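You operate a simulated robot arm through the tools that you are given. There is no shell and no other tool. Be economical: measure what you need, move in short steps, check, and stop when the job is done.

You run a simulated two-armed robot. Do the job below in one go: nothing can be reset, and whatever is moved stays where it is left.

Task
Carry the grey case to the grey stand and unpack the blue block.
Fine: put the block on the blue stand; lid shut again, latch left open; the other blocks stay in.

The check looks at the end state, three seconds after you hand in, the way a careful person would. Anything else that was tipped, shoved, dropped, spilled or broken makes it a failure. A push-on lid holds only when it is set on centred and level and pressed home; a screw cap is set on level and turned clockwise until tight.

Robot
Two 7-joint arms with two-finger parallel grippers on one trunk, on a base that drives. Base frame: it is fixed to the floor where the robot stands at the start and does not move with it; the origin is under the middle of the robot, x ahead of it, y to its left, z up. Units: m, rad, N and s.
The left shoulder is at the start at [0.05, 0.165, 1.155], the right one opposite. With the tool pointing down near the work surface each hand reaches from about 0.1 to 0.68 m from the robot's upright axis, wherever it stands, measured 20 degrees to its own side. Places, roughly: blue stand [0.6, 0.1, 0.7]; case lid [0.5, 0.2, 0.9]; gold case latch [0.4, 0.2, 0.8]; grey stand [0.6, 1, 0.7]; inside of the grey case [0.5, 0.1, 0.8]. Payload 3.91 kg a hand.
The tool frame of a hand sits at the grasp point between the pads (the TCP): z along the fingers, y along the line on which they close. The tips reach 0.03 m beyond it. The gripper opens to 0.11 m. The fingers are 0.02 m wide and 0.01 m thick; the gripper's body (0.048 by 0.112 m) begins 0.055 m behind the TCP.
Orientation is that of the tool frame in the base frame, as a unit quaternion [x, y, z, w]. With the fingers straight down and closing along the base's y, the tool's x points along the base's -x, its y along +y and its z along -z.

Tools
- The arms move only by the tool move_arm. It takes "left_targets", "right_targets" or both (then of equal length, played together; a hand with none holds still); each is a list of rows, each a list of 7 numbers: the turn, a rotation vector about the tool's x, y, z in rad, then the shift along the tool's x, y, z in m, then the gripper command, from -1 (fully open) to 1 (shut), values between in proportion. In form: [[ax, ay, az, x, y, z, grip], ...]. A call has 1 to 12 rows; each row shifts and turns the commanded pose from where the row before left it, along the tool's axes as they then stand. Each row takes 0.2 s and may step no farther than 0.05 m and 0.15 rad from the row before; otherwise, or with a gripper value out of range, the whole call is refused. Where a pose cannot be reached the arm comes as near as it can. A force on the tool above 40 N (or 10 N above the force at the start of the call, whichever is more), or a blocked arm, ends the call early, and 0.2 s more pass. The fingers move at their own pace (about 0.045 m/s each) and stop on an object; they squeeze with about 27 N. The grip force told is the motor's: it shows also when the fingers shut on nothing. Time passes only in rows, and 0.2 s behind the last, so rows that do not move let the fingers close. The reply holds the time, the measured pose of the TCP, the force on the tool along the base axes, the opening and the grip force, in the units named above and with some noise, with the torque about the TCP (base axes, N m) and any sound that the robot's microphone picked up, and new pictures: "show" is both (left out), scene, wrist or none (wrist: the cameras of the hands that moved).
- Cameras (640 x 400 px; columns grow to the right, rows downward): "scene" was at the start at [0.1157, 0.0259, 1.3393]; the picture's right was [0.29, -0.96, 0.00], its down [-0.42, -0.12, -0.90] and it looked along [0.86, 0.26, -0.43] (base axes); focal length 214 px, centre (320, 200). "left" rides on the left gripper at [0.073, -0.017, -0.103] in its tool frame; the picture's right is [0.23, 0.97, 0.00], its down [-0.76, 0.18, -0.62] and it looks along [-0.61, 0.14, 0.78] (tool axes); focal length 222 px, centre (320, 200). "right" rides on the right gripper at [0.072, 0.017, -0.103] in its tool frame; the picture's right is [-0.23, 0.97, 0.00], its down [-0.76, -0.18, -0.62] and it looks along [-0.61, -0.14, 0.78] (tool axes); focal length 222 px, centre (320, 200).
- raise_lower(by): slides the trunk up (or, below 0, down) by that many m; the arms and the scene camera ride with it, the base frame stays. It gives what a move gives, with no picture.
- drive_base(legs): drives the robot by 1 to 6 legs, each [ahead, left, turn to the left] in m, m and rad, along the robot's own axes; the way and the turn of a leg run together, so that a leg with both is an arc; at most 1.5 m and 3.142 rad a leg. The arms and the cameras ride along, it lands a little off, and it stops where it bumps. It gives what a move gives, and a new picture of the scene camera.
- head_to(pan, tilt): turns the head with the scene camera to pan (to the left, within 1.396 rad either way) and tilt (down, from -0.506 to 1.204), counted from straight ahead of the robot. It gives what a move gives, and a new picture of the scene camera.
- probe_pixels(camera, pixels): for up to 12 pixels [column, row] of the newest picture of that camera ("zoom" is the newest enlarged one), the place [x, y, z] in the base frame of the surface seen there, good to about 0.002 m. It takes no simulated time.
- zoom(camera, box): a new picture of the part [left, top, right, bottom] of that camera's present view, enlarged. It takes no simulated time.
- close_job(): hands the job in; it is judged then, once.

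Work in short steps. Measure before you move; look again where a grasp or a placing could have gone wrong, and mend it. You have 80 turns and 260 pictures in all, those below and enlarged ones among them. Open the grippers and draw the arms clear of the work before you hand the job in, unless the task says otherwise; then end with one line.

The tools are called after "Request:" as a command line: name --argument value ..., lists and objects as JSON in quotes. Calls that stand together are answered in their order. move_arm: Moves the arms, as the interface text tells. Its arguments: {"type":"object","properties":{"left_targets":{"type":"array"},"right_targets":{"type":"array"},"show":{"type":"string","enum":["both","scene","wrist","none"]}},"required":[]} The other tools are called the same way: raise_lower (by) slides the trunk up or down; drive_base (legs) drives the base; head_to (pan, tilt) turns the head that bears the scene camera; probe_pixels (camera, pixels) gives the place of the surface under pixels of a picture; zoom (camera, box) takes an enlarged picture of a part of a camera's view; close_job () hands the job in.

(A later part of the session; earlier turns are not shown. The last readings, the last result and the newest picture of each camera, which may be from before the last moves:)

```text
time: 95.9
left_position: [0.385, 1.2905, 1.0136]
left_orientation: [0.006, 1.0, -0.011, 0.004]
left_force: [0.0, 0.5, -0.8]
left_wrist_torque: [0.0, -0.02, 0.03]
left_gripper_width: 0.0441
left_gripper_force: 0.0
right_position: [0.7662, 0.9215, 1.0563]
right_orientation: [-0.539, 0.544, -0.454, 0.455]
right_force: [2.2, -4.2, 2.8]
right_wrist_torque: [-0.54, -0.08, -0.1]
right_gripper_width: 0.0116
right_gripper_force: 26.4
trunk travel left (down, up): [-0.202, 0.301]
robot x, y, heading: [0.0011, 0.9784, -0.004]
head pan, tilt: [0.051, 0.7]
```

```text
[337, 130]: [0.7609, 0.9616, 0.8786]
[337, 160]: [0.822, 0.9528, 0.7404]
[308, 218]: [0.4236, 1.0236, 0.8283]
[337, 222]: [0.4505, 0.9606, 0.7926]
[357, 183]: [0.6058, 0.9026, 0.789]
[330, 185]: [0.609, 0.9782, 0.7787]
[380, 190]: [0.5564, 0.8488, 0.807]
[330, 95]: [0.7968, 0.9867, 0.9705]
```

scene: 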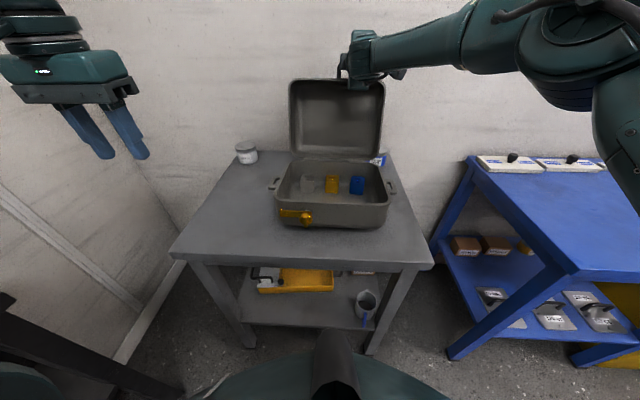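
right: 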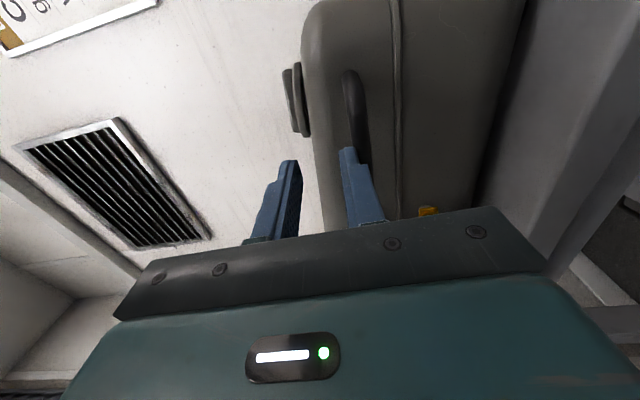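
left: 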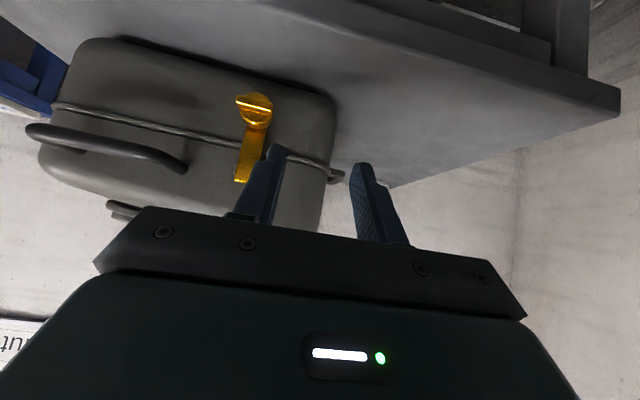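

Still no stop at ~112°. With the lower finger under the bar, loosening slightly is a safe test: if the lid wants to fall back, the bar will simply rest on that finger.

Request:
move_arm --right_targets '[[0, 0, 0, 0, 0, 0, 0.65], [0, 0, 0, 0, 0, 0, 0.65], [0, 0, 0, 0, 0, 0, 0.65]]' --show "both"

Request:
zoom --camera "right" --box '[220, 60, 420, 240]'

```text
time: 96.7
left_position: [0.3844, 1.2902, 1.0141]
left_orientation: [0.005, 1.0, -0.011, 0.005]
left_force: [-0.1, 0.7, 0.6]
left_wrist_torque: [-0.04, -0.01, 0.01]
left_gripper_width: 0.044
left_gripper_force: 0.0
right_position: [0.7661, 0.9221, 1.056]
right_orientation: [-0.539, 0.544, -0.454, 0.456]
right_force: [-0.1, 0.3, -0.3]
right_wrist_torque: [0.02, 0.0, -0.02]
right_gripper_width: 0.0194
right_gripper_force: 0.1
trunk travel left (down, up): [-0.202, 0.301]
robot x, y, heading: [-0.0042, 0.9779, -0.005]
head pan, tilt: [0.051, 0.7]
```

scene: 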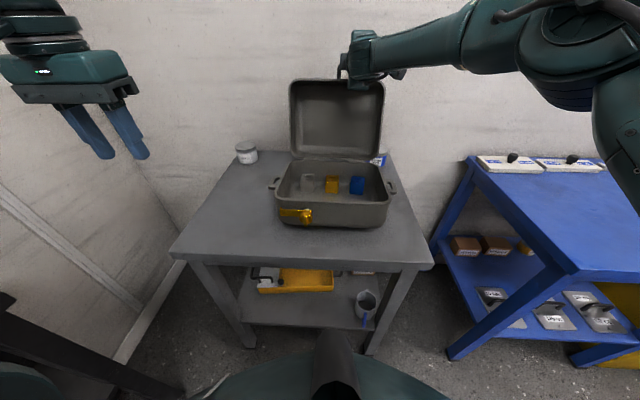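
right: 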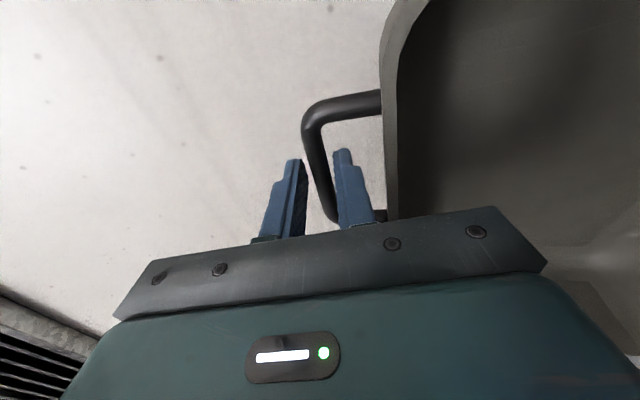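

```text
2.22 times, centred on (320, 150) of right
```

zoom: 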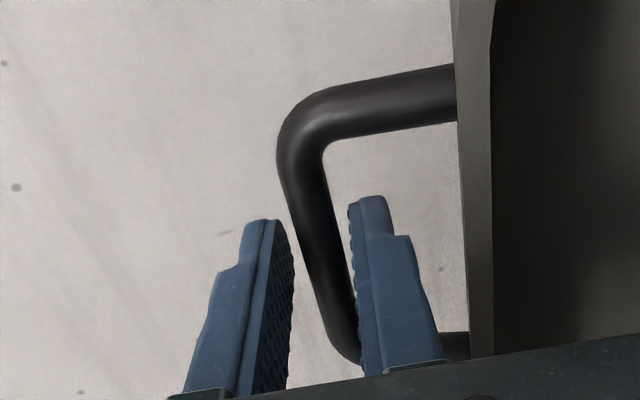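

The lid stays put by itself at about 112° (zero force, clear gap round the bar). I withdraw straight back along the fingers, then turn the hand tool-down for picking.

Request:
move_arm --right_targets '[[0, 0, 0, 0, 0, -0.02, 0.65], [0, 0, 0, 0, 0, -0.03, 0.65], [0, 0, 0, 0, 0, -0.045, 0.65], [0, 0, 0, 0, 0, -0.045, 0.65], [0, 0, 0, 0, 0, -0.045, 0.65], [0, 0, 0, 0, 0, -0.045, 0.2], [0, 0, 0, 0, 0, -0.035, 0]]' --show "scene"

Request:
move_arm --right_targets '[[-0.077, 0.0774, 0.0915, 0, 0, 0, 0], [-0.077, 0.0774, 0.0915, 0, 0, 0, 0], [-0.077, 0.0774, 0.0915, 0, 0, 0, 0], [-0.077, 0.0774, 0.0915, 0, 0, 0, 0], [-0.077, 0.0774, 0.0915, 0, 0, 0, 0], [-0.077, 0.0774, 0.0915, 0, 0, 0, 0], [-0.077, 0.0774, 0.0915, 0, 0, 0, 0], [-0.077, 0.0774, 0.0915, 0, 0, 0, 0], [-0.077, 0.0774, 0.0915, 0, 0, 0, 0], [-0.077, 0.0774, 0.0915, 0, 0, 0, 0]]' --show "scene"

```text
time: 98.3
left_position: [0.3846, 1.2894, 1.0132]
left_orientation: [0.006, 1.0, -0.011, 0.005]
left_force: [0.2, 0.1, 1.0]
left_wrist_torque: [0.01, 0.02, 0.0]
left_gripper_width: 0.0442
left_gripper_force: 0.1
right_position: [0.5023, 0.9232, 1.1021]
right_orientation: [-0.539, 0.544, -0.454, 0.455]
right_force: [-0.8, 0.5, -0.1]
right_wrist_torque: [0.01, -0.03, -0.02]
right_gripper_width: 0.0548
right_gripper_force: 0.1
trunk travel left (down, up): [-0.202, 0.301]
robot x, y, heading: [-0.0043, 0.9826, -0.004]
head pan, tilt: [0.051, 0.7]
```

scene: 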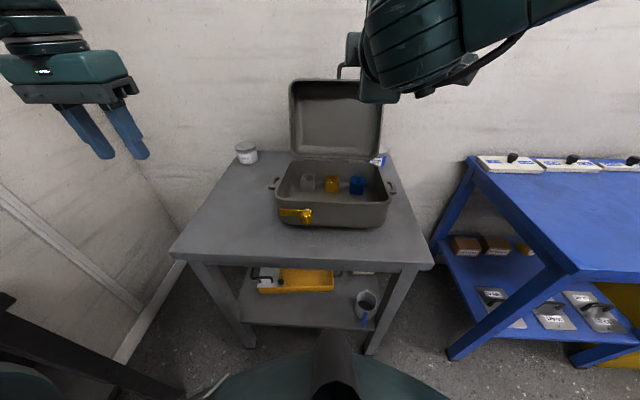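

```text
time: 100.5
left_position: [0.3852, 1.2887, 1.0144]
left_orientation: [0.005, 1.0, -0.012, 0.005]
left_force: [-0.3, 0.7, -0.6]
left_wrist_torque: [0.0, 0.0, -0.02]
left_gripper_width: 0.044
left_gripper_force: 0.1
right_position: [0.5066, 0.9229, 1.1021]
right_orientation: [-0.179, 0.96, -0.152, 0.152]
right_force: [0.0, -1.6, 0.7]
right_wrist_torque: [0.0, -0.02, 0.02]
right_gripper_width: 0.0551
right_gripper_force: 0.2
trunk travel left (down, up): [-0.202, 0.301]
robot x, y, heading: [-0.0045, 0.9806, -0.0]
head pan, tilt: [0.051, 0.7]
```

scene: 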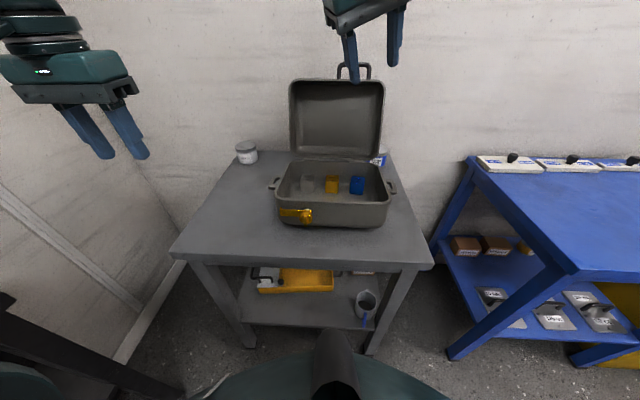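

The lid stands open on its own. I finish the turn and measure the blue block precisely.

Request:
move_arm --right_targets '[[-0.077, 0.0774, 0.0915, 0, 0, 0, 0], [-0.077, 0.0774, 0.0915, 0, 0, 0, 0], [-0.077, 0.0774, 0.0915, 0, 0, 0, 0], [-0.077, 0.0774, 0.0915, 0, 0, 0, 0]]' --show "both"

Request:
zoom --camera "scene" --box '[275, 150, 405, 231]'

Request:
probe_pixels --camera "zoom" --pixels '[[380, 135], [430, 135], [405, 130], [405, 150], [375, 155], [435, 155], [405, 190], [470, 160], [320, 150], [260, 135], [460, 100], [400, 110]]'

```text
time: 101.5
left_position: [0.3846, 1.2898, 1.0128]
left_orientation: [0.005, 1.0, -0.012, 0.005]
left_force: [0.2, -0.8, -0.2]
left_wrist_torque: [0.02, 0.03, -0.01]
left_gripper_width: 0.0439
left_gripper_force: 0.0
right_position: [0.5049, 0.9221, 1.103]
right_orientation: [0.002, 1.0, 0.0, -0.002]
right_force: [-0.1, -0.2, -0.3]
right_wrist_torque: [-0.03, 0.03, -0.01]
right_gripper_width: 0.0552
right_gripper_force: 0.1
trunk travel left (down, up): [-0.202, 0.301]
robot x, y, heading: [-0.0039, 0.9803, -0.001]
head pan, tilt: [0.051, 0.7]
```

scene: 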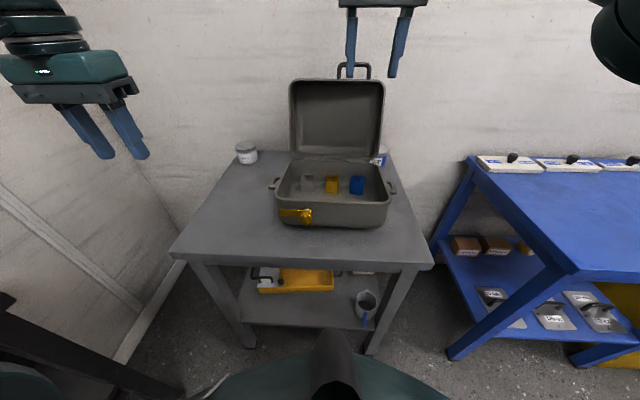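
right: 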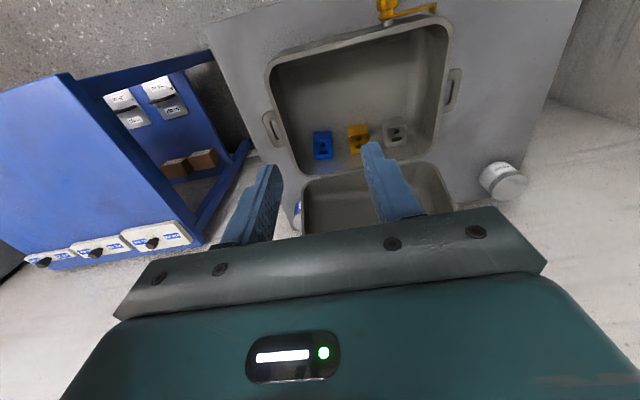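

```text
4.92 times, centred on (340, 190) of scene
```

zoom: 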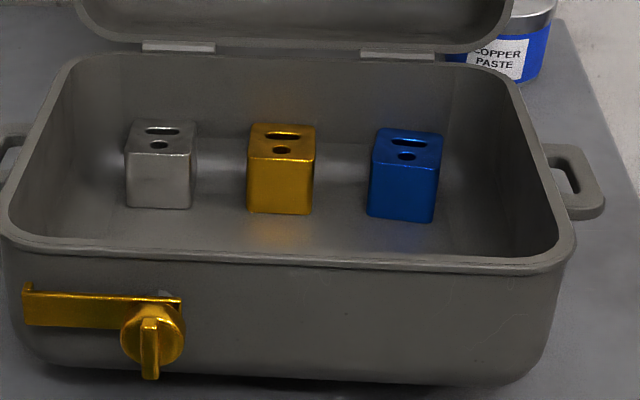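

```text
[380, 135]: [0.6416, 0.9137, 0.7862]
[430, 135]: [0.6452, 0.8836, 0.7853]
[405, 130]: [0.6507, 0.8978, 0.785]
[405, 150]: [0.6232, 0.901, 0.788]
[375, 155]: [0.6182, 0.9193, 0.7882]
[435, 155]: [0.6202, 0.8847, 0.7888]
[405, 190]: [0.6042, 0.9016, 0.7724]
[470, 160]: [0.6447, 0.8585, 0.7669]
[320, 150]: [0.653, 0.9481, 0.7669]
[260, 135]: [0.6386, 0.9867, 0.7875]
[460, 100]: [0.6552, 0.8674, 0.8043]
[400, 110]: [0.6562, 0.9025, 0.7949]
```

The blue block stands near the back wall; from the right camera I get its top corners for centre and yaw.

Request:
zoom --camera "right" --box '[290, 110, 370, 180]'

Request:
probe_pixels --camera "zoom" --pixels '[[205, 130], [325, 130], [325, 230], [215, 240], [265, 180], [195, 185], [340, 185], [265, 250], [265, 125], [380, 200], [150, 200], [270, 290]]'

```text
5.71 times, centred on (330, 145) of right
```

zoom: 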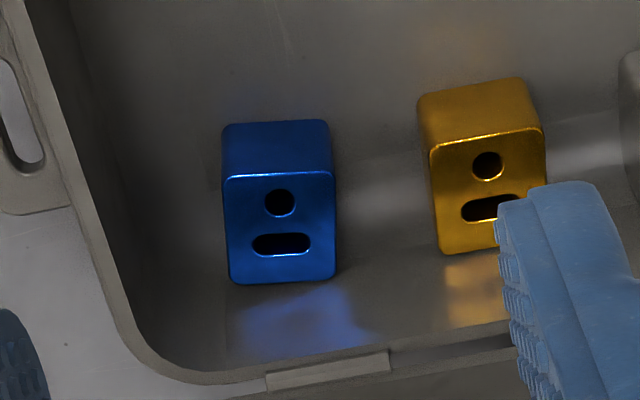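

```text
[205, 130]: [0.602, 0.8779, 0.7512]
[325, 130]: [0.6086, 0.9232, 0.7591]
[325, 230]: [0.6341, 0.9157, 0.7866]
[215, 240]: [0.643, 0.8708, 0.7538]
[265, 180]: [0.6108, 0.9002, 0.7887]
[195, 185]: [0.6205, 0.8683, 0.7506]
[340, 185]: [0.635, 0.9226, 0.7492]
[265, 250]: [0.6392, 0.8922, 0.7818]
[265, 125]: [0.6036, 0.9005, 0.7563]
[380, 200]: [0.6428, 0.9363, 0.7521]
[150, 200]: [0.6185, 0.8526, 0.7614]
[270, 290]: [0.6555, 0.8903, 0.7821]
```

I probe the four top corners directly for the yaw.

Request:
probe_pixels --camera "zoom" --pixels '[[236, 186], [328, 182], [330, 272], [240, 274], [228, 230], [332, 225], [280, 178], [285, 278], [440, 155], [535, 138]]'

```text
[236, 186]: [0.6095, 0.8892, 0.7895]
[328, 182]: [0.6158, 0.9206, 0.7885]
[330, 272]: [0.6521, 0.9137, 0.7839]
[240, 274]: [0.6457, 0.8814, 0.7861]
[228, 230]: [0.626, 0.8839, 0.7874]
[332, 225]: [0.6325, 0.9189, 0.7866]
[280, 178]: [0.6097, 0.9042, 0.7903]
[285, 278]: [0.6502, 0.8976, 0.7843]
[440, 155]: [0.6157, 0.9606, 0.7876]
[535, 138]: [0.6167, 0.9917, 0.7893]
```

The block is centred at (0.631, 0.901), top 0.788, yawed about −0.2 rad. I turn the hand to match, hover above it, and check.

Request:
move_arm --right_targets '[[0, 0, 0.1, 0, 0, 0, 0], [0, 0, 0.1, 0, 0, 0, 0], [0, 0, 0, -0.0319, 0.0011, 0.03, 0], [0, 0, 0, -0.0319, 0.0011, 0.03, 0], [0, 0, 0, -0.0319, 0.0011, 0.03, 0], [0, 0, 0, -0.0319, 0.0011, 0.03, 0], [0, 0, 0, 0, 0, 0.04, 0], [0, 0, 0, 0, 0, 0.04, 0], [0, 0, 0, 0, 0, 0.02, 0]]' --show "both"

Request:
zoom --camera "right" --box '[220, 60, 420, 240]'

```text
time: 103.5
left_position: [0.3845, 1.2899, 1.0127]
left_orientation: [0.005, 1.0, -0.011, 0.004]
left_force: [0.1, 0.0, 0.1]
left_wrist_torque: [0.03, 0.01, -0.02]
left_gripper_width: 0.0442
left_gripper_force: 0.1
right_position: [0.601, 0.8992, 0.8926]
right_orientation: [0.101, 0.995, -0.001, -0.001]
right_force: [0.3, 0.4, 0.2]
right_wrist_torque: [-0.02, 0.04, -0.02]
right_gripper_width: 0.055
right_gripper_force: 0.0
right hand out of reach, approached as far as the arm can: row 5, 6
trunk travel left (down, up): [-0.202, 0.301]
robot x, y, heading: [-0.002, 0.9784, 0.003]
head pan, tilt: [0.051, 0.7]
```

scene: 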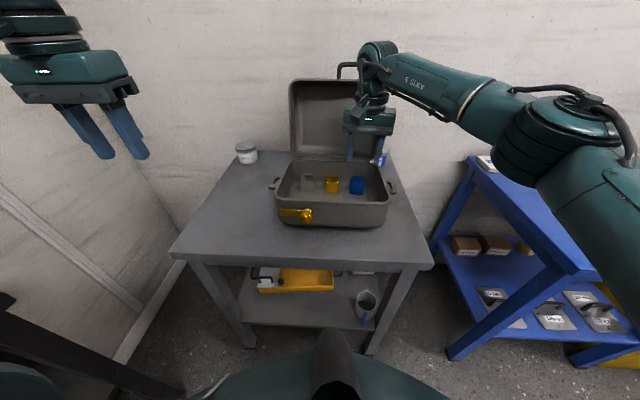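
right: 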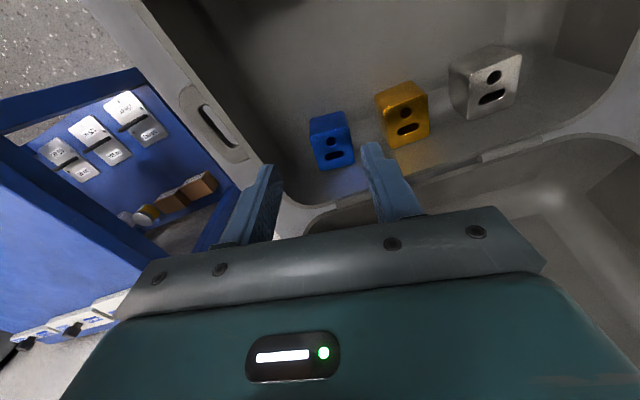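

```text
2.22 times, centred on (320, 150) of right
```

zoom: 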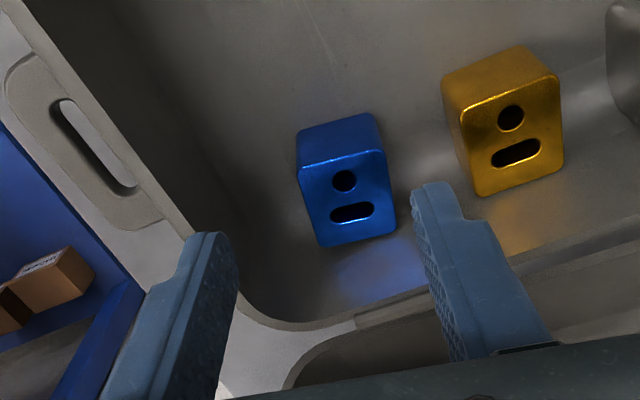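

The hand is about 0.03 short in x at its reach limit. I creep the base ahead 0.035 and re-measure the block's corners from above.

Request:
drive_base --legs '[[0.035, 0.0, 0.0]]'

Request:
zoom --camera "right" --box '[260, 80, 400, 200]'

```text
time: 104.3
left_position: [0.4189, 1.2885, 1.0136]
left_orientation: [0.005, 1.0, -0.011, 0.003]
left_force: [0.7, -0.2, -0.3]
left_wrist_torque: [0.02, -0.01, 0.04]
left_gripper_width: 0.0439
left_gripper_force: 0.1
right_position: [0.6347, 0.8992, 0.8941]
right_orientation: [0.101, 0.995, 0.0, -0.002]
right_force: [0.3, -1.1, -0.8]
right_wrist_torque: [0.02, -0.04, -0.02]
right_gripper_width: 0.0551
right_gripper_force: 0.1
trunk travel left (down, up): [-0.202, 0.301]
robot x, y, heading: [0.0334, 0.98, -0.002]
head pan, tilt: [0.051, 0.7]
```

scene: 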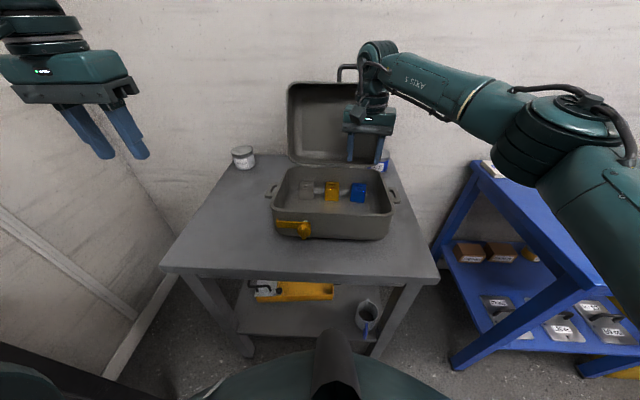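

```text
3.33 times, centred on (330, 140) of right
```

zoom: 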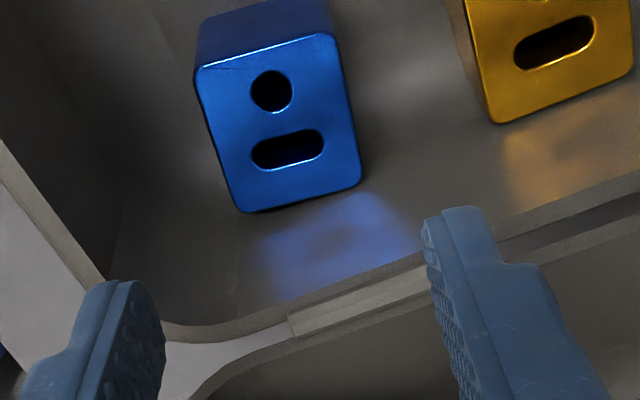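

Request:
probe_pixels --camera "zoom" --pixels '[[205, 75], [325, 45], [350, 180], [245, 200], [225, 140], [340, 110], [270, 65], [295, 185], [280, 120], [300, 240], [480, 80], [500, 110]]'

```text
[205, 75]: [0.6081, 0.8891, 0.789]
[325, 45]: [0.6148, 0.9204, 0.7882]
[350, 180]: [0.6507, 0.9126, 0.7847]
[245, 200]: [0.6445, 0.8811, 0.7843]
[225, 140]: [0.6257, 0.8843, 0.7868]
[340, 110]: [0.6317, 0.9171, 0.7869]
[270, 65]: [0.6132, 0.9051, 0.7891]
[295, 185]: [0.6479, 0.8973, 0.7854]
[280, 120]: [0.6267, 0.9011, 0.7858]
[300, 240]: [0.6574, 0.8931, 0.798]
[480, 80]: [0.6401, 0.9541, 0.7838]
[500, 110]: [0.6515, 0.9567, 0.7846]
```

Block centre is (0.6295, 0.901) with the hand's yaw matching. I correct by 5 mm, descend to z≈0.789 and close.

Request:
move_arm --right_targets '[[0, 0, 0, 0.0054, 0.0006, 0.0, 0], [0, 0, 0, 0, 0, 0.035, 0], [0, 0, 0, 0, 0, 0.035, 0], [0, 0, 0, 0, 0, 0.035, 0], [0, 0, 0, 0, 0, 0, 0], [0, 0, 0, 0, 0, 0, 1], [0, 0, 0, 0, 0, 0, 1], [0, 0, 0, 0, 0, 0, 1]]' --show "both"

```text
time: 106.1
left_position: [0.4202, 1.2899, 1.0129]
left_orientation: [0.005, 1.0, -0.012, 0.004]
left_force: [-1.4, -0.3, -0.1]
left_wrist_torque: [-0.02, -0.01, 0.0]
left_gripper_width: 0.044
left_gripper_force: 0.0
right_position: [0.6296, 0.902, 0.7875]
right_orientation: [0.1, 0.995, -0.001, -0.001]
right_force: [-0.4, -1.3, -0.1]
right_wrist_torque: [-0.04, 0.02, 0.01]
right_gripper_width: 0.0395
right_gripper_force: 27.1
trunk travel left (down, up): [-0.202, 0.301]
robot x, y, heading: [0.0316, 0.9777, 0.001]
head pan, tilt: [0.051, 0.7]
```

scene: 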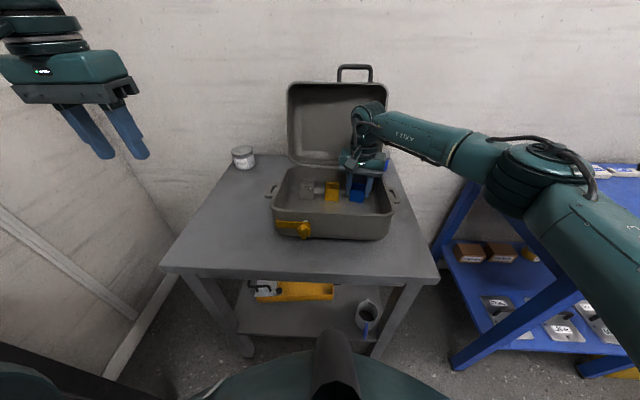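
right: 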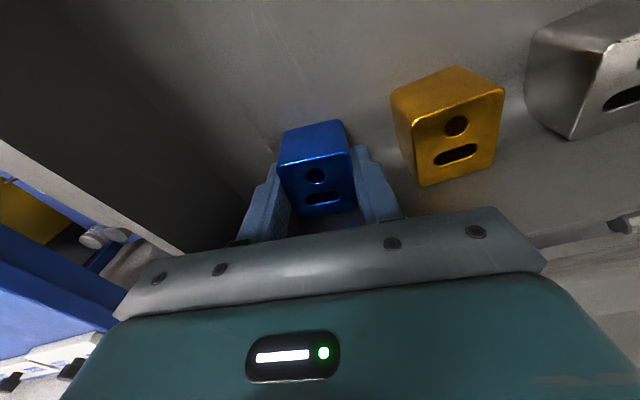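

The blue block is held (0.0395 wide, 27 N). I lift with the trunk straight up, then drive back clear of the case.

Request:
raise_lower --by 0.15

Request:
drive_base --legs '[[-0.2, 0.0, 0.0]]'

Request:
zoom --camera "scene" --box '[230, 80, 430, 260]'

```text
time: 107.9
left_position: [0.421, 1.2909, 1.1637]
left_orientation: [0.005, 1.0, -0.012, 0.003]
left_force: [0.2, -0.5, 0.2]
left_wrist_torque: [0.01, 0.0, 0.01]
left_gripper_width: 0.0437
left_gripper_force: 0.1
right_position: [0.6313, 0.9019, 0.9378]
right_orientation: [0.101, 0.995, -0.001, -0.001]
right_force: [-0.3, -0.5, -1.8]
right_wrist_torque: [0.0, -0.01, -0.01]
right_gripper_width: 0.0396
right_gripper_force: 26.8
trunk travel left (down, up): [-0.352, 0.151]
robot x, y, heading: [0.0327, 0.9806, 0.0]
head pan, tilt: [0.051, 0.7]
```

```text
time: 109.5
left_position: [0.221, 1.2894, 1.1646]
left_orientation: [0.006, 1.0, -0.011, 0.003]
left_force: [-0.2, 0.5, 0.0]
left_wrist_torque: [-0.01, -0.01, -0.01]
left_gripper_width: 0.0441
left_gripper_force: 0.1
right_position: [0.431, 0.8999, 0.9383]
right_orientation: [0.102, 0.995, -0.001, -0.001]
right_force: [-0.7, 0.5, -1.2]
right_wrist_torque: [0.02, -0.05, -0.01]
right_gripper_width: 0.0396
right_gripper_force: 26.5
trunk travel left (down, up): [-0.352, 0.151]
robot x, y, heading: [-0.1642, 0.979, -0.005]
head pan, tilt: [0.051, 0.7]
```

scene: 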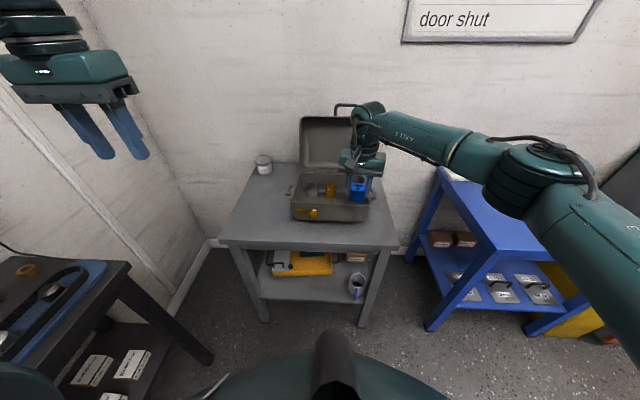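

```text
2.22 times, centred on (330, 170) of scene
```

zoom: 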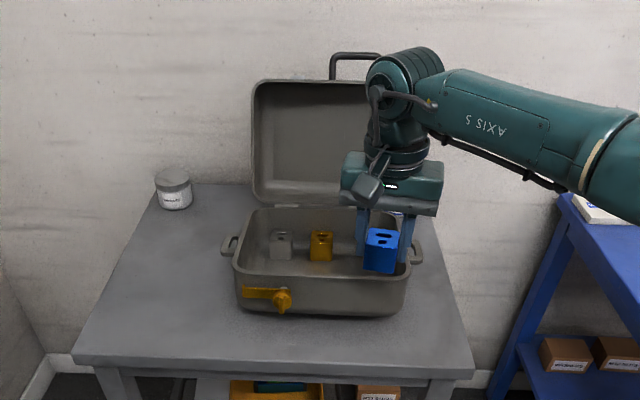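

The blue block hangs clear, the other two remain upright in the case. I drive right 0.8 then ahead 0.12 to bring the block over the blue stand.

Request:
drive_base --legs '[[0.0, -0.8, 0.005], [0.12, 0.0, 0.0]]'

Request:
probe_pixels --camera "right" --pixels '[[320, 180]]'

```text
time: 117.7
left_position: [0.3426, 0.4997, 1.163]
left_orientation: [-0.002, 1.0, -0.011, 0.004]
left_force: [0.8, 0.1, -0.4]
left_wrist_torque: [0.0, 0.05, 0.03]
left_gripper_width: 0.044
left_gripper_force: 0.1
right_position: [0.5585, 0.114, 0.9373]
right_orientation: [0.093, 0.996, 0.0, -0.002]
right_force: [-1.2, 0.0, -2.0]
right_wrist_torque: [0.01, 0.02, 0.02]
right_gripper_width: 0.04
right_gripper_force: 27.0
trunk travel left (down, up): [-0.352, 0.151]
robot x, y, heading: [-0.0417, 0.1846, 0.01]
head pan, tilt: [0.051, 0.7]
```

scene: 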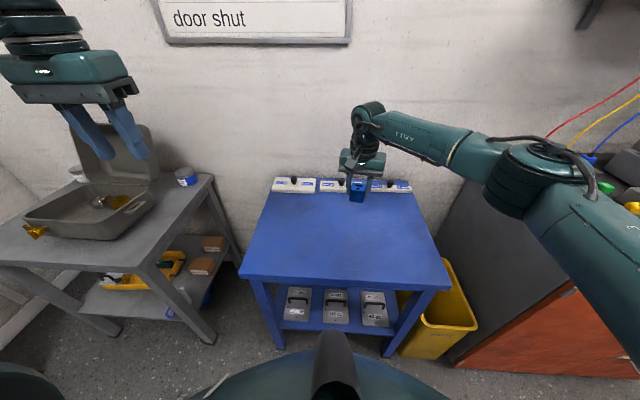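

```text
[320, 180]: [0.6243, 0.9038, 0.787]
```

The block is over the open middle of the blue stand. I lower most of the way and look at the block's bottom relative to the table.

Request:
raise_lower --by -0.15

Request:
zoom --camera "scene" --box '[310, 150, 410, 230]'

Request:
zoom --camera "right" --box '[240, 80, 400, 240]'

```text
time: 119.5
left_position: [0.3413, 0.4994, 1.0147]
left_orientation: [-0.002, 1.0, -0.011, 0.005]
left_force: [-0.1, -0.1, -0.3]
left_wrist_torque: [0.0, -0.02, 0.01]
left_gripper_width: 0.044
left_gripper_force: 0.0
right_position: [0.557, 0.1144, 0.7877]
right_orientation: [0.093, 0.996, 0.0, -0.002]
right_force: [0.3, -0.5, -1.2]
right_wrist_torque: [0.0, 0.02, 0.02]
right_gripper_width: 0.0397
right_gripper_force: 27.5
trunk travel left (down, up): [-0.202, 0.301]
robot x, y, heading: [-0.0408, 0.1836, 0.012]
head pan, tilt: [0.051, 0.7]
```

```text
5.00 times, centred on (360, 190) of scene
```

zoom: 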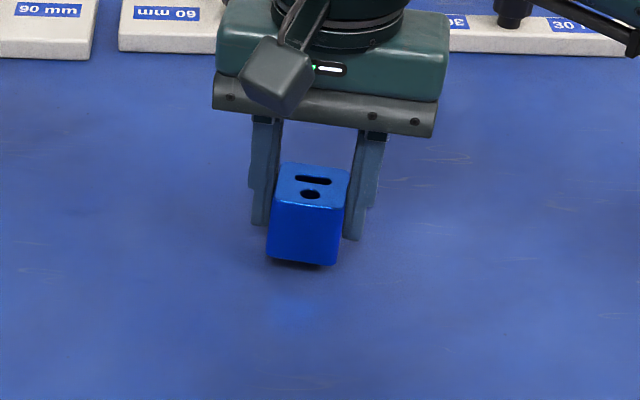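

```text
2.50 times, centred on (320, 160) of right
```

zoom: 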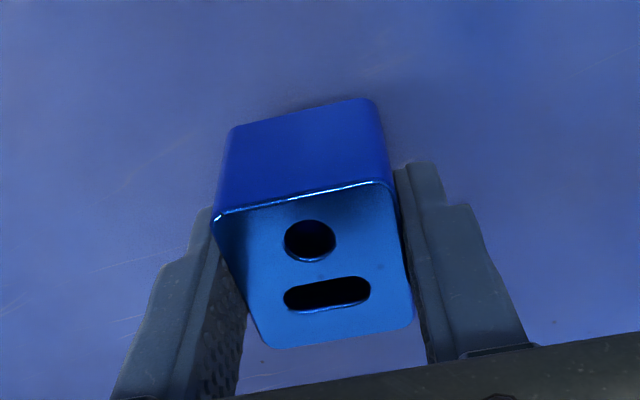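

The block is nearly level a few mm above the table. I lower in small rows and watch the force.

Request:
move_arm --right_targets '[[0, 0, 0, 0, 0, 0.003, 1], [0, 0, 0, 0, 0, 0.003, 1], [0, 0, 0, 0, 0, 0.002, 1]]' --show "none"

Request:
move_arm --right_targets '[[0, 0, 0, 0, 0, 0.0015, 1], [0, 0, 0, 0, 0, 0.0015, 1]]' --show "none"

```text
time: 120.3
left_position: [0.3413, 0.4992, 1.0125]
left_orientation: [-0.002, 1.0, -0.011, 0.003]
left_force: [-0.2, 0.3, 0.1]
left_wrist_torque: [-0.01, -0.02, 0.01]
left_gripper_width: 0.0439
left_gripper_force: 0.0
right_position: [0.5573, 0.1138, 0.7805]
right_orientation: [0.093, 0.996, 0.0, 0.0]
right_force: [0.2, -0.5, -1.6]
right_wrist_torque: [-0.07, 0.01, -0.02]
right_gripper_width: 0.0398
right_gripper_force: 26.8
trunk travel left (down, up): [-0.202, 0.301]
robot x, y, heading: [-0.0434, 0.184, 0.013]
head pan, tilt: [0.051, 0.7]
```

```text
time: 120.9
left_position: [0.3409, 0.5005, 1.0135]
left_orientation: [-0.002, 1.0, -0.012, 0.004]
left_force: [0.7, 0.5, -0.4]
left_wrist_torque: [0.0, 0.02, -0.04]
left_gripper_width: 0.044
left_gripper_force: 0.2
right_position: [0.5561, 0.1132, 0.7793]
right_orientation: [0.093, 0.996, -0.001, 0.0]
right_force: [0.3, 0.6, 9.0]
right_wrist_torque: [-0.21, -0.18, -0.01]
right_gripper_width: 0.0397
right_gripper_force: 26.9
trunk travel left (down, up): [-0.202, 0.301]
robot x, y, heading: [-0.0422, 0.1867, 0.014]
head pan, tilt: [0.051, 0.7]
```

Contact at 9 N: the block rests on the blue stand. I open and rise.

Request:
move_arm --right_targets '[[0, 0, 0, 0, 0, 0, 0.1], [0, 0, 0, 0, 0, 0, 0], [0, 0, 0, 0, 0, 0, 0], [0, 0, 0, 0, 0, -0.03, 0], [0, 0, 0, 0, 0, -0.04, 0], [0, 0, 0, 0, 0, -0.04, 0]]' --show "none"

Request:
zoom --camera "scene" --box '[310, 150, 410, 230]'

Request:
zoom --camera "scene" --box '[0, 100, 240, 340]'

```text
time: 122.3
left_position: [0.3414, 0.4993, 1.0137]
left_orientation: [-0.002, 1.0, -0.011, 0.004]
left_force: [-0.3, 0.5, 0.3]
left_wrist_torque: [0.01, 0.01, 0.01]
left_gripper_width: 0.0441
left_gripper_force: 0.0
right_position: [0.5579, 0.1157, 0.8887]
right_orientation: [0.093, 0.996, 0.0, -0.001]
right_force: [0.2, 0.5, -0.6]
right_wrist_torque: [0.02, -0.03, 0.0]
right_gripper_width: 0.0548
right_gripper_force: 0.1
trunk travel left (down, up): [-0.202, 0.301]
robot x, y, heading: [-0.0378, 0.184, 0.014]
head pan, tilt: [0.051, 0.7]
```

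```text
5.00 times, centred on (360, 190) of scene
```

zoom: 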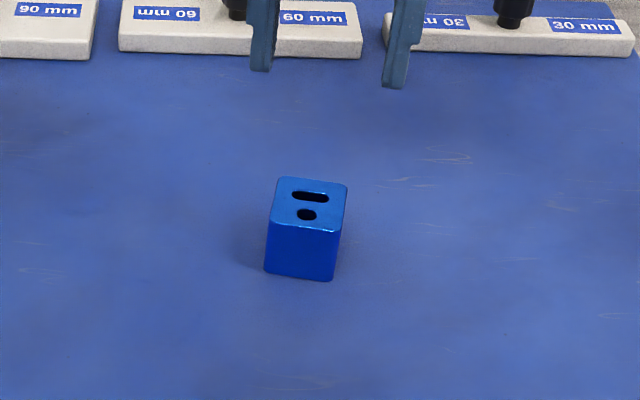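

```text
1.67 times, centred on (120, 220) of scene
```

zoom: 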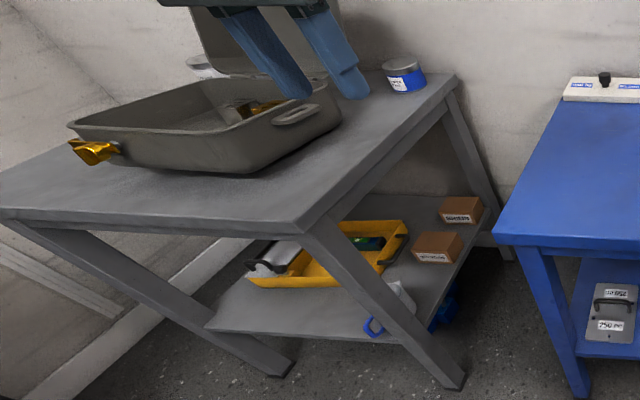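

The blue block stands upright on the blue stand. Now I raise the hand, undo its yaw and drive back to the grey stand to shut the lid.

Request:
move_arm --right_targets '[[0, 0, 0, 0.0175, 0, -0.043, 0], [0, 0, 0, 0.0175, 0, -0.043, 0], [0, 0, 0, 0.0175, 0, -0.043, 0], [0, 0, 0, 0.0175, 0, -0.043, 0], [0, 0, 0, 0.0175, 0, -0.043, 0], [0, 0, -0.1, 0, 0, 0, 0], [0, 0, -0.1, 0, 0, 0, 0]]' --show "none"

Request:
drive_base --legs '[[-0.08, 0.0, -0.012], [0.0, 0.797, 0.0]]'

Request:
move_arm --right_targets '[[0.077, -0.0774, -0.0915, 0, 0, 0, 0], [0.077, -0.0774, -0.0915, 0, 0, 0, 0], [0.077, -0.0774, -0.0915, 0, 0, 0, 0], [0.077, -0.0774, -0.0915, 0, 0, 0, 0], [0.077, -0.0774, -0.0915, 0, 0, 0, 0], [0.077, -0.0774, -0.0915, 0, 0, 0, 0], [0.077, -0.0774, -0.0915, 0, 0, 0, 0], [0.077, -0.0774, -0.0915, 0, 0, 0, 0], [0.077, -0.0774, -0.0915, 0, 0, 0, 0], [0.077, -0.0774, -0.0915, 0, 0, 0, 0], [0.077, -0.0774, -0.0915, 0, 0, 0, 0], [0.077, -0.0774, -0.0915, 0, 0, 0, 0]]' --show "none"

Request:
move_arm --right_targets '[[0.077, -0.0774, -0.0915, 0, 0, 0, 0.2], [0.077, -0.0774, -0.0915, 0, 0, 0, 0.2]]' --show "both"

```text
time: 123.9
left_position: [0.3422, 0.4997, 1.013]
left_orientation: [-0.002, 1.0, -0.012, 0.005]
left_force: [-0.4, -0.6, -0.2]
left_wrist_torque: [0.01, -0.03, -0.03]
left_gripper_width: 0.0439
left_gripper_force: 0.1
right_position: [0.4703, 0.1296, 1.1033]
right_orientation: [-0.007, 1.0, 0.0, -0.002]
right_force: [0.2, 0.0, 0.2]
right_wrist_torque: [0.0, 0.0, 0.02]
right_gripper_width: 0.055
right_gripper_force: 0.0
trunk travel left (down, up): [-0.202, 0.301]
robot x, y, heading: [-0.0438, 0.183, 0.015]
head pan, tilt: [0.051, 0.7]
```

```text
time: 131.9
left_position: [0.2594, 1.2877, 1.0144]
left_orientation: [0.002, 1.0, -0.011, 0.005]
left_force: [-0.3, -0.5, 1.1]
left_wrist_torque: [-0.01, 0.01, -0.03]
left_gripper_width: 0.0441
left_gripper_force: 0.0
right_position: [0.3852, 0.9178, 1.1021]
right_orientation: [-0.003, 1.0, -0.001, -0.001]
right_force: [0.2, -0.3, -0.2]
right_wrist_torque: [-0.03, -0.01, -0.01]
right_gripper_width: 0.0549
right_gripper_force: 0.0
trunk travel left (down, up): [-0.202, 0.301]
robot x, y, heading: [-0.1232, 0.9794, 0.006]
head pan, tilt: [0.051, 0.7]
```

scene: 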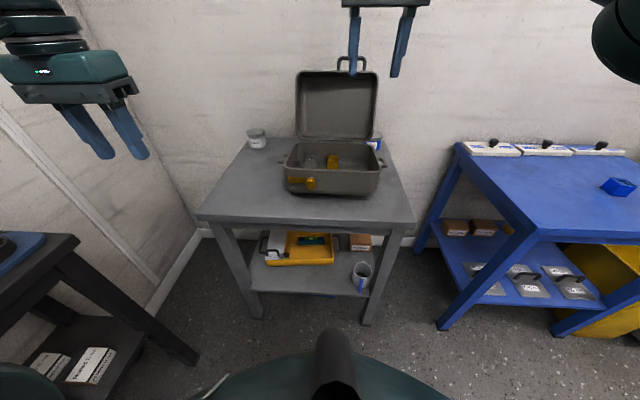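

```text
time: 134.5
left_position: [0.2596, 1.2865, 1.0142]
left_orientation: [0.002, 1.0, -0.011, 0.004]
left_force: [-0.1, 0.1, -0.8]
left_wrist_torque: [0.0, -0.05, 0.03]
left_gripper_width: 0.0438
left_gripper_force: 0.1
right_position: [0.3859, 0.9181, 1.1034]
right_orientation: [-0.487, 0.655, -0.407, 0.41]
right_force: [0.5, 0.7, 1.5]
right_wrist_torque: [0.01, -0.02, -0.02]
right_gripper_width: 0.0551
right_gripper_force: 0.0
trunk travel left (down, up): [-0.202, 0.301]
robot x, y, heading: [-0.1256, 0.9734, 0.009]
head pan, tilt: [0.051, 0.7]
```

```text
time: 135.1
left_position: [0.2599, 1.2873, 1.0129]
left_orientation: [0.002, 1.0, -0.012, 0.004]
left_force: [-0.3, -1.0, 0.8]
left_wrist_torque: [0.0, 0.01, 0.02]
left_gripper_width: 0.0441
left_gripper_force: 0.1
right_position: [0.3856, 0.918, 1.102]
right_orientation: [-0.542, 0.542, -0.453, 0.456]
right_force: [0.3, -0.1, 0.1]
right_wrist_torque: [-0.01, 0.01, 0.03]
right_gripper_width: 0.0438
right_gripper_force: 0.1
trunk travel left (down, up): [-0.202, 0.301]
robot x, y, heading: [-0.1219, 0.977, 0.004]
head pan, tilt: [0.051, 0.7]
```

scene: 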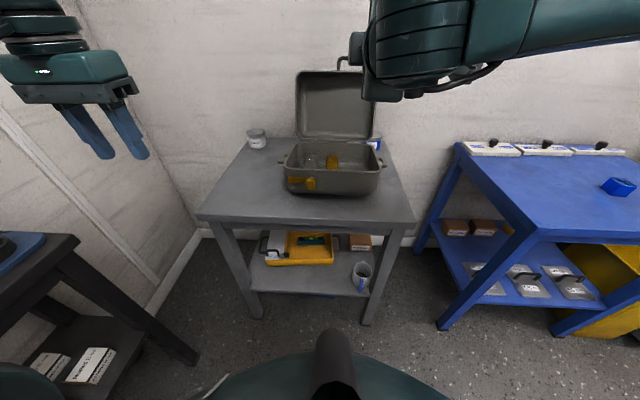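
right: 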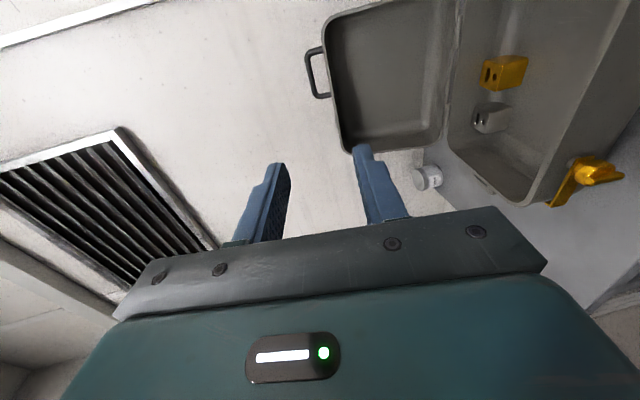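

The hand is back in its opening pose. I drive ahead 0.115 and probe the handle bar (seen at (310,75) in the right camera) for the re-grip.

Request:
drive_base --legs '[[0.115, 0.0, 0.0]]'

Request:
zoom --camera "right" --box '[270, 0, 400, 160]'

Request:
probe_pixels --camera "scene" --pixels '[[337, 222], [357, 183], [330, 185], [310, 185]]'

```text
time: 136.3
left_position: [0.3713, 1.2881, 1.0141]
left_orientation: [0.002, 1.0, -0.011, 0.004]
left_force: [0.0, 0.1, 0.1]
left_wrist_torque: [-0.02, 0.01, 0.01]
left_gripper_width: 0.044
left_gripper_force: 0.0
right_position: [0.4983, 0.9174, 1.1011]
right_orientation: [-0.541, 0.542, -0.452, 0.456]
right_force: [-0.1, 0.2, 0.9]
right_wrist_torque: [0.0, 0.01, -0.03]
right_gripper_width: 0.0443
right_gripper_force: 0.1
trunk travel left (down, up): [-0.202, 0.301]
robot x, y, heading: [-0.0106, 0.976, 0.005]
head pan, tilt: [0.051, 0.7]
```

scene: 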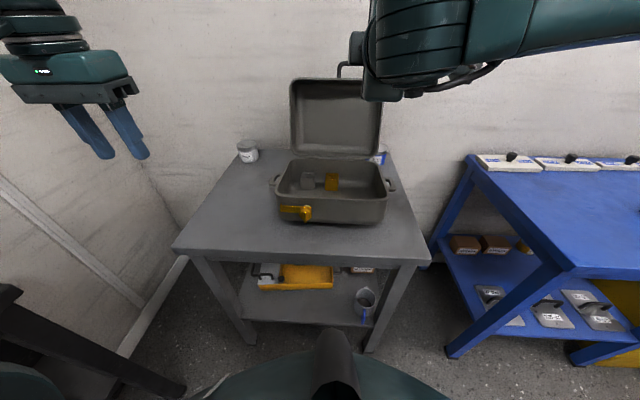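

```text
2.50 times, centred on (335, 80) of right
```

zoom: 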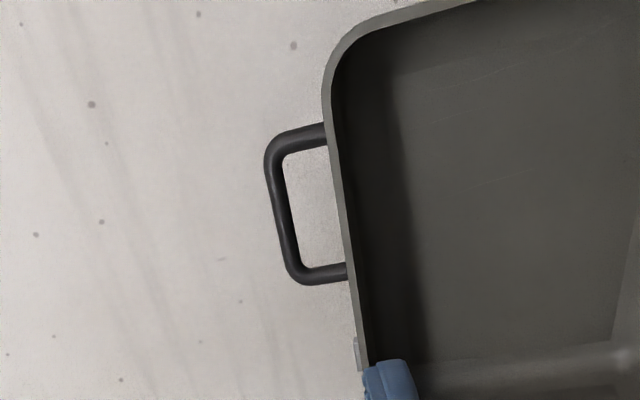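

```text
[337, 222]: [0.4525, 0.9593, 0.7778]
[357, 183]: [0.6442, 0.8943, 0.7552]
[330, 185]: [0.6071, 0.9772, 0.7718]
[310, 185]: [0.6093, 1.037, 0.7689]
```

Now I probe the bar and the lid's rim.

Request:
probe_pixels --camera "zoom" --pixels '[[272, 175], [280, 200], [290, 240], [298, 270], [275, 155], [310, 135], [325, 275], [335, 150], [345, 220], [352, 270]]'

```text
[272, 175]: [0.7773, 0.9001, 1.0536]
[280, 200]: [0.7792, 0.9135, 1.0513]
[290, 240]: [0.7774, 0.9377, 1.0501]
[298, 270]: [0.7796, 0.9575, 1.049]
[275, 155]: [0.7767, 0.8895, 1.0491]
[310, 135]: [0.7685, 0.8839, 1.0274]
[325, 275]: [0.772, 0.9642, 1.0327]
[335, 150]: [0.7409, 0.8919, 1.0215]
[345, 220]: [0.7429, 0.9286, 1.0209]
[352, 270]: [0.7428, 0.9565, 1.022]
```

The bar is centred near (0.782, 0.924, 1.051) and the rim at (0.742, 1.021). I creep ahead 0.03 for reach, then advance along the fingers to straddle the bar.

Request:
drive_base --legs '[[0.03, 0.0, 0.0]]'

Request:
move_arm --right_targets '[[0, 0, 0, -0.004, 0.0025, 0.0, 0.55], [0, 0, 0, 0, 0.0027, 0.04, 0.55], [0, 0, 0, 0, 0, 0.04, 0.55], [0, 0, 0, 0, 0, 0.04, 0.55], [0, 0, 0, 0, 0, 0.04, 0.55], [0, 0, 0, 0, 0, 0.03, 0.55], [0, 0, 0, 0, 0, 0, 0.55]]' --show "wrist"

Request:
zoom --camera "right" --box '[220, 40, 420, 240]'

```text
time: 137.1
left_position: [0.4018, 1.2876, 1.0129]
left_orientation: [0.003, 1.0, -0.01, 0.003]
left_force: [0.5, -0.8, 0.2]
left_wrist_torque: [-0.01, 0.0, 0.04]
left_gripper_width: 0.044
left_gripper_force: 0.0
right_position: [0.5273, 0.9174, 1.1018]
right_orientation: [-0.54, 0.542, -0.453, 0.457]
right_force: [0.4, 0.7, 1.2]
right_wrist_torque: [-0.02, -0.05, 0.02]
right_gripper_width: 0.0439
right_gripper_force: 0.1
trunk travel left (down, up): [-0.202, 0.301]
robot x, y, heading: [0.0127, 0.9786, 0.003]
head pan, tilt: [0.051, 0.7]
```

scene: 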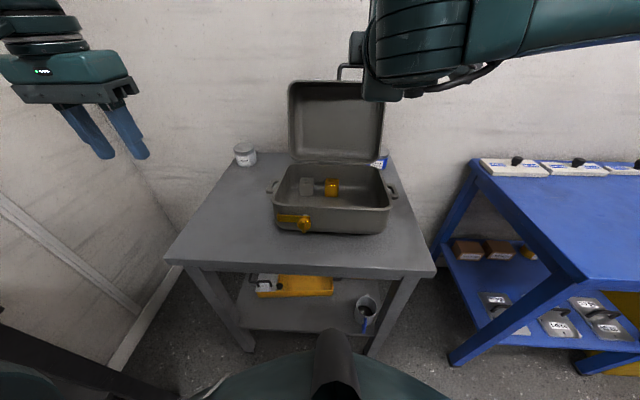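

```text
time: 138.7
left_position: [0.4008, 1.2879, 1.0122]
left_orientation: [0.003, 1.0, -0.011, 0.005]
left_force: [1.0, -0.6, 0.1]
left_wrist_torque: [-0.02, 0.03, 0.04]
left_gripper_width: 0.044
left_gripper_force: 0.0
right_position: [0.7131, 0.9197, 1.063]
right_orientation: [-0.541, 0.543, -0.453, 0.456]
right_force: [0.5, -0.1, -0.2]
right_wrist_torque: [0.0, 0.01, 0.01]
right_gripper_width: 0.0246
right_gripper_force: 0.0
trunk travel left (down, up): [-0.202, 0.301]
robot x, y, heading: [0.0179, 0.9744, 0.005]
head pan, tilt: [0.051, 0.7]
```

right: 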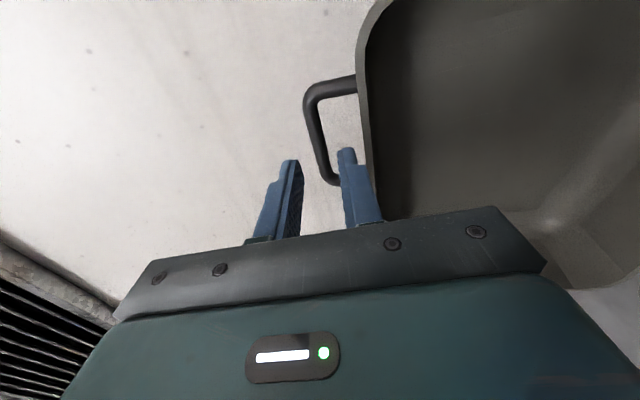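

```text
2.00 times, centred on (320, 140) of right
```

zoom: 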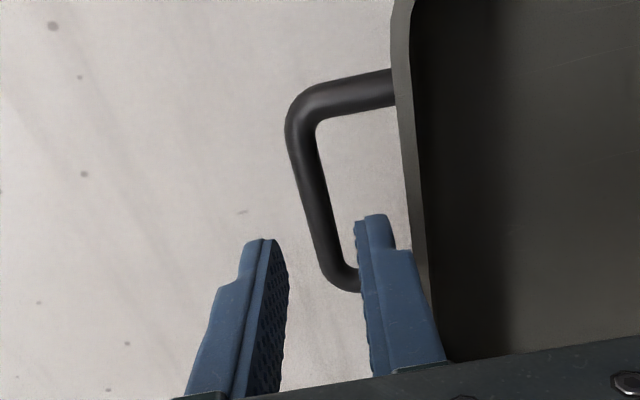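

The bar lies between the lines of the fingers. I advance 0.06 more and close.

Request:
move_arm --right_targets '[[0, 0, 0, 0, 0, 0.03, 0.55], [0, 0, 0, 0, 0, 0.03, 0.55], [0, 0, 0, 0, 0, 0, 0.55], [0, 0, 0, 0, 0, 0, 1], [0, 0, 0, 0, 0, 0, 1], [0, 0, 0, 0, 0, 0, 1]]' --show "wrist"

```text
time: 140.1
left_position: [0.4017, 1.2877, 1.0133]
left_orientation: [0.003, 1.0, -0.011, 0.004]
left_force: [-0.2, 0.5, 0.0]
left_wrist_torque: [0.01, 0.05, 0.0]
left_gripper_width: 0.0441
left_gripper_force: 0.1
right_position: [0.772, 0.9217, 1.0535]
right_orientation: [-0.541, 0.542, -0.453, 0.456]
right_force: [-1.1, -0.9, 0.3]
right_wrist_torque: [-0.5, 0.02, 0.2]
right_gripper_width: 0.0114
right_gripper_force: 27.4
trunk travel left (down, up): [-0.202, 0.301]
robot x, y, heading: [0.0153, 0.9751, 0.001]
head pan, tilt: [0.051, 0.7]
```

right: 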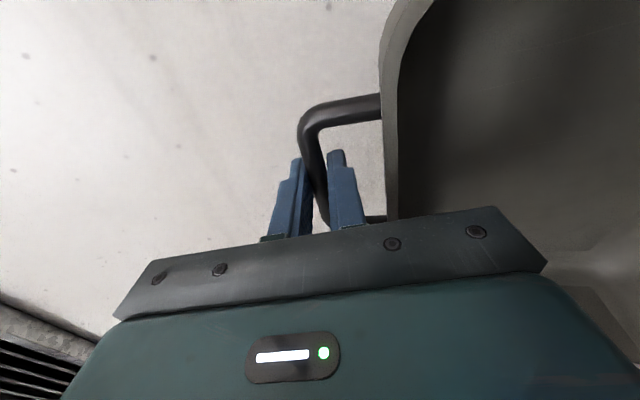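

Gripped at 0.0114. I now reverse the lid along its arc: first back from ~117° to ~96° with the arm.

Request:
move_arm --right_targets '[[0, 0, 0, 0, -0.0073, -0.0214, 1], [0, 0, 0, 0, -0.0059, -0.0236, 1], [0, 0, 0, 0, -0.0031, -0.0216, 1], [0, 0, 0, 0, -0.0013, -0.0219, 1]]' --show "none"

Request:
drive_base --legs '[[-0.088, 0.0, 0.0]]'

```text
time: 141.1
left_position: [0.4013, 1.2885, 1.0136]
left_orientation: [0.003, 1.0, -0.011, 0.004]
left_force: [-0.3, 0.2, -1.1]
left_wrist_torque: [0.02, 0.01, 0.05]
left_gripper_width: 0.0442
left_gripper_force: 0.0
right_position: [0.6862, 0.9227, 1.0843]
right_orientation: [-0.541, 0.543, -0.452, 0.456]
right_force: [-0.5, 1.4, 0.0]
right_wrist_torque: [-0.51, 0.17, -0.22]
right_gripper_width: 0.0119
right_gripper_force: 27.7
trunk travel left (down, up): [-0.202, 0.301]
robot x, y, heading: [0.0154, 0.9759, -0.003]
head pan, tilt: [0.051, 0.7]
```

```text
time: 142.2
left_position: [0.3128, 1.2878, 1.0141]
left_orientation: [0.002, 1.0, -0.011, 0.004]
left_force: [0.0, 0.7, 0.2]
left_wrist_torque: [0.0, 0.01, 0.0]
left_gripper_width: 0.044
left_gripper_force: 0.0
right_position: [0.5998, 0.9214, 1.0828]
right_orientation: [-0.542, 0.543, -0.453, 0.455]
right_force: [2.4, 1.6, -0.6]
right_wrist_torque: [-0.5, 0.11, -0.12]
right_gripper_width: 0.0116
right_gripper_force: 26.8
trunk travel left (down, up): [-0.202, 0.301]
robot x, y, heading: [-0.073, 0.978, 0.003]
head pan, tilt: [0.051, 0.7]
5 turns are left
```

scene: 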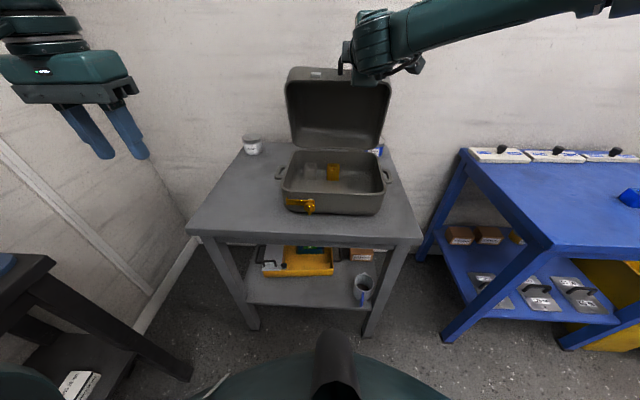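

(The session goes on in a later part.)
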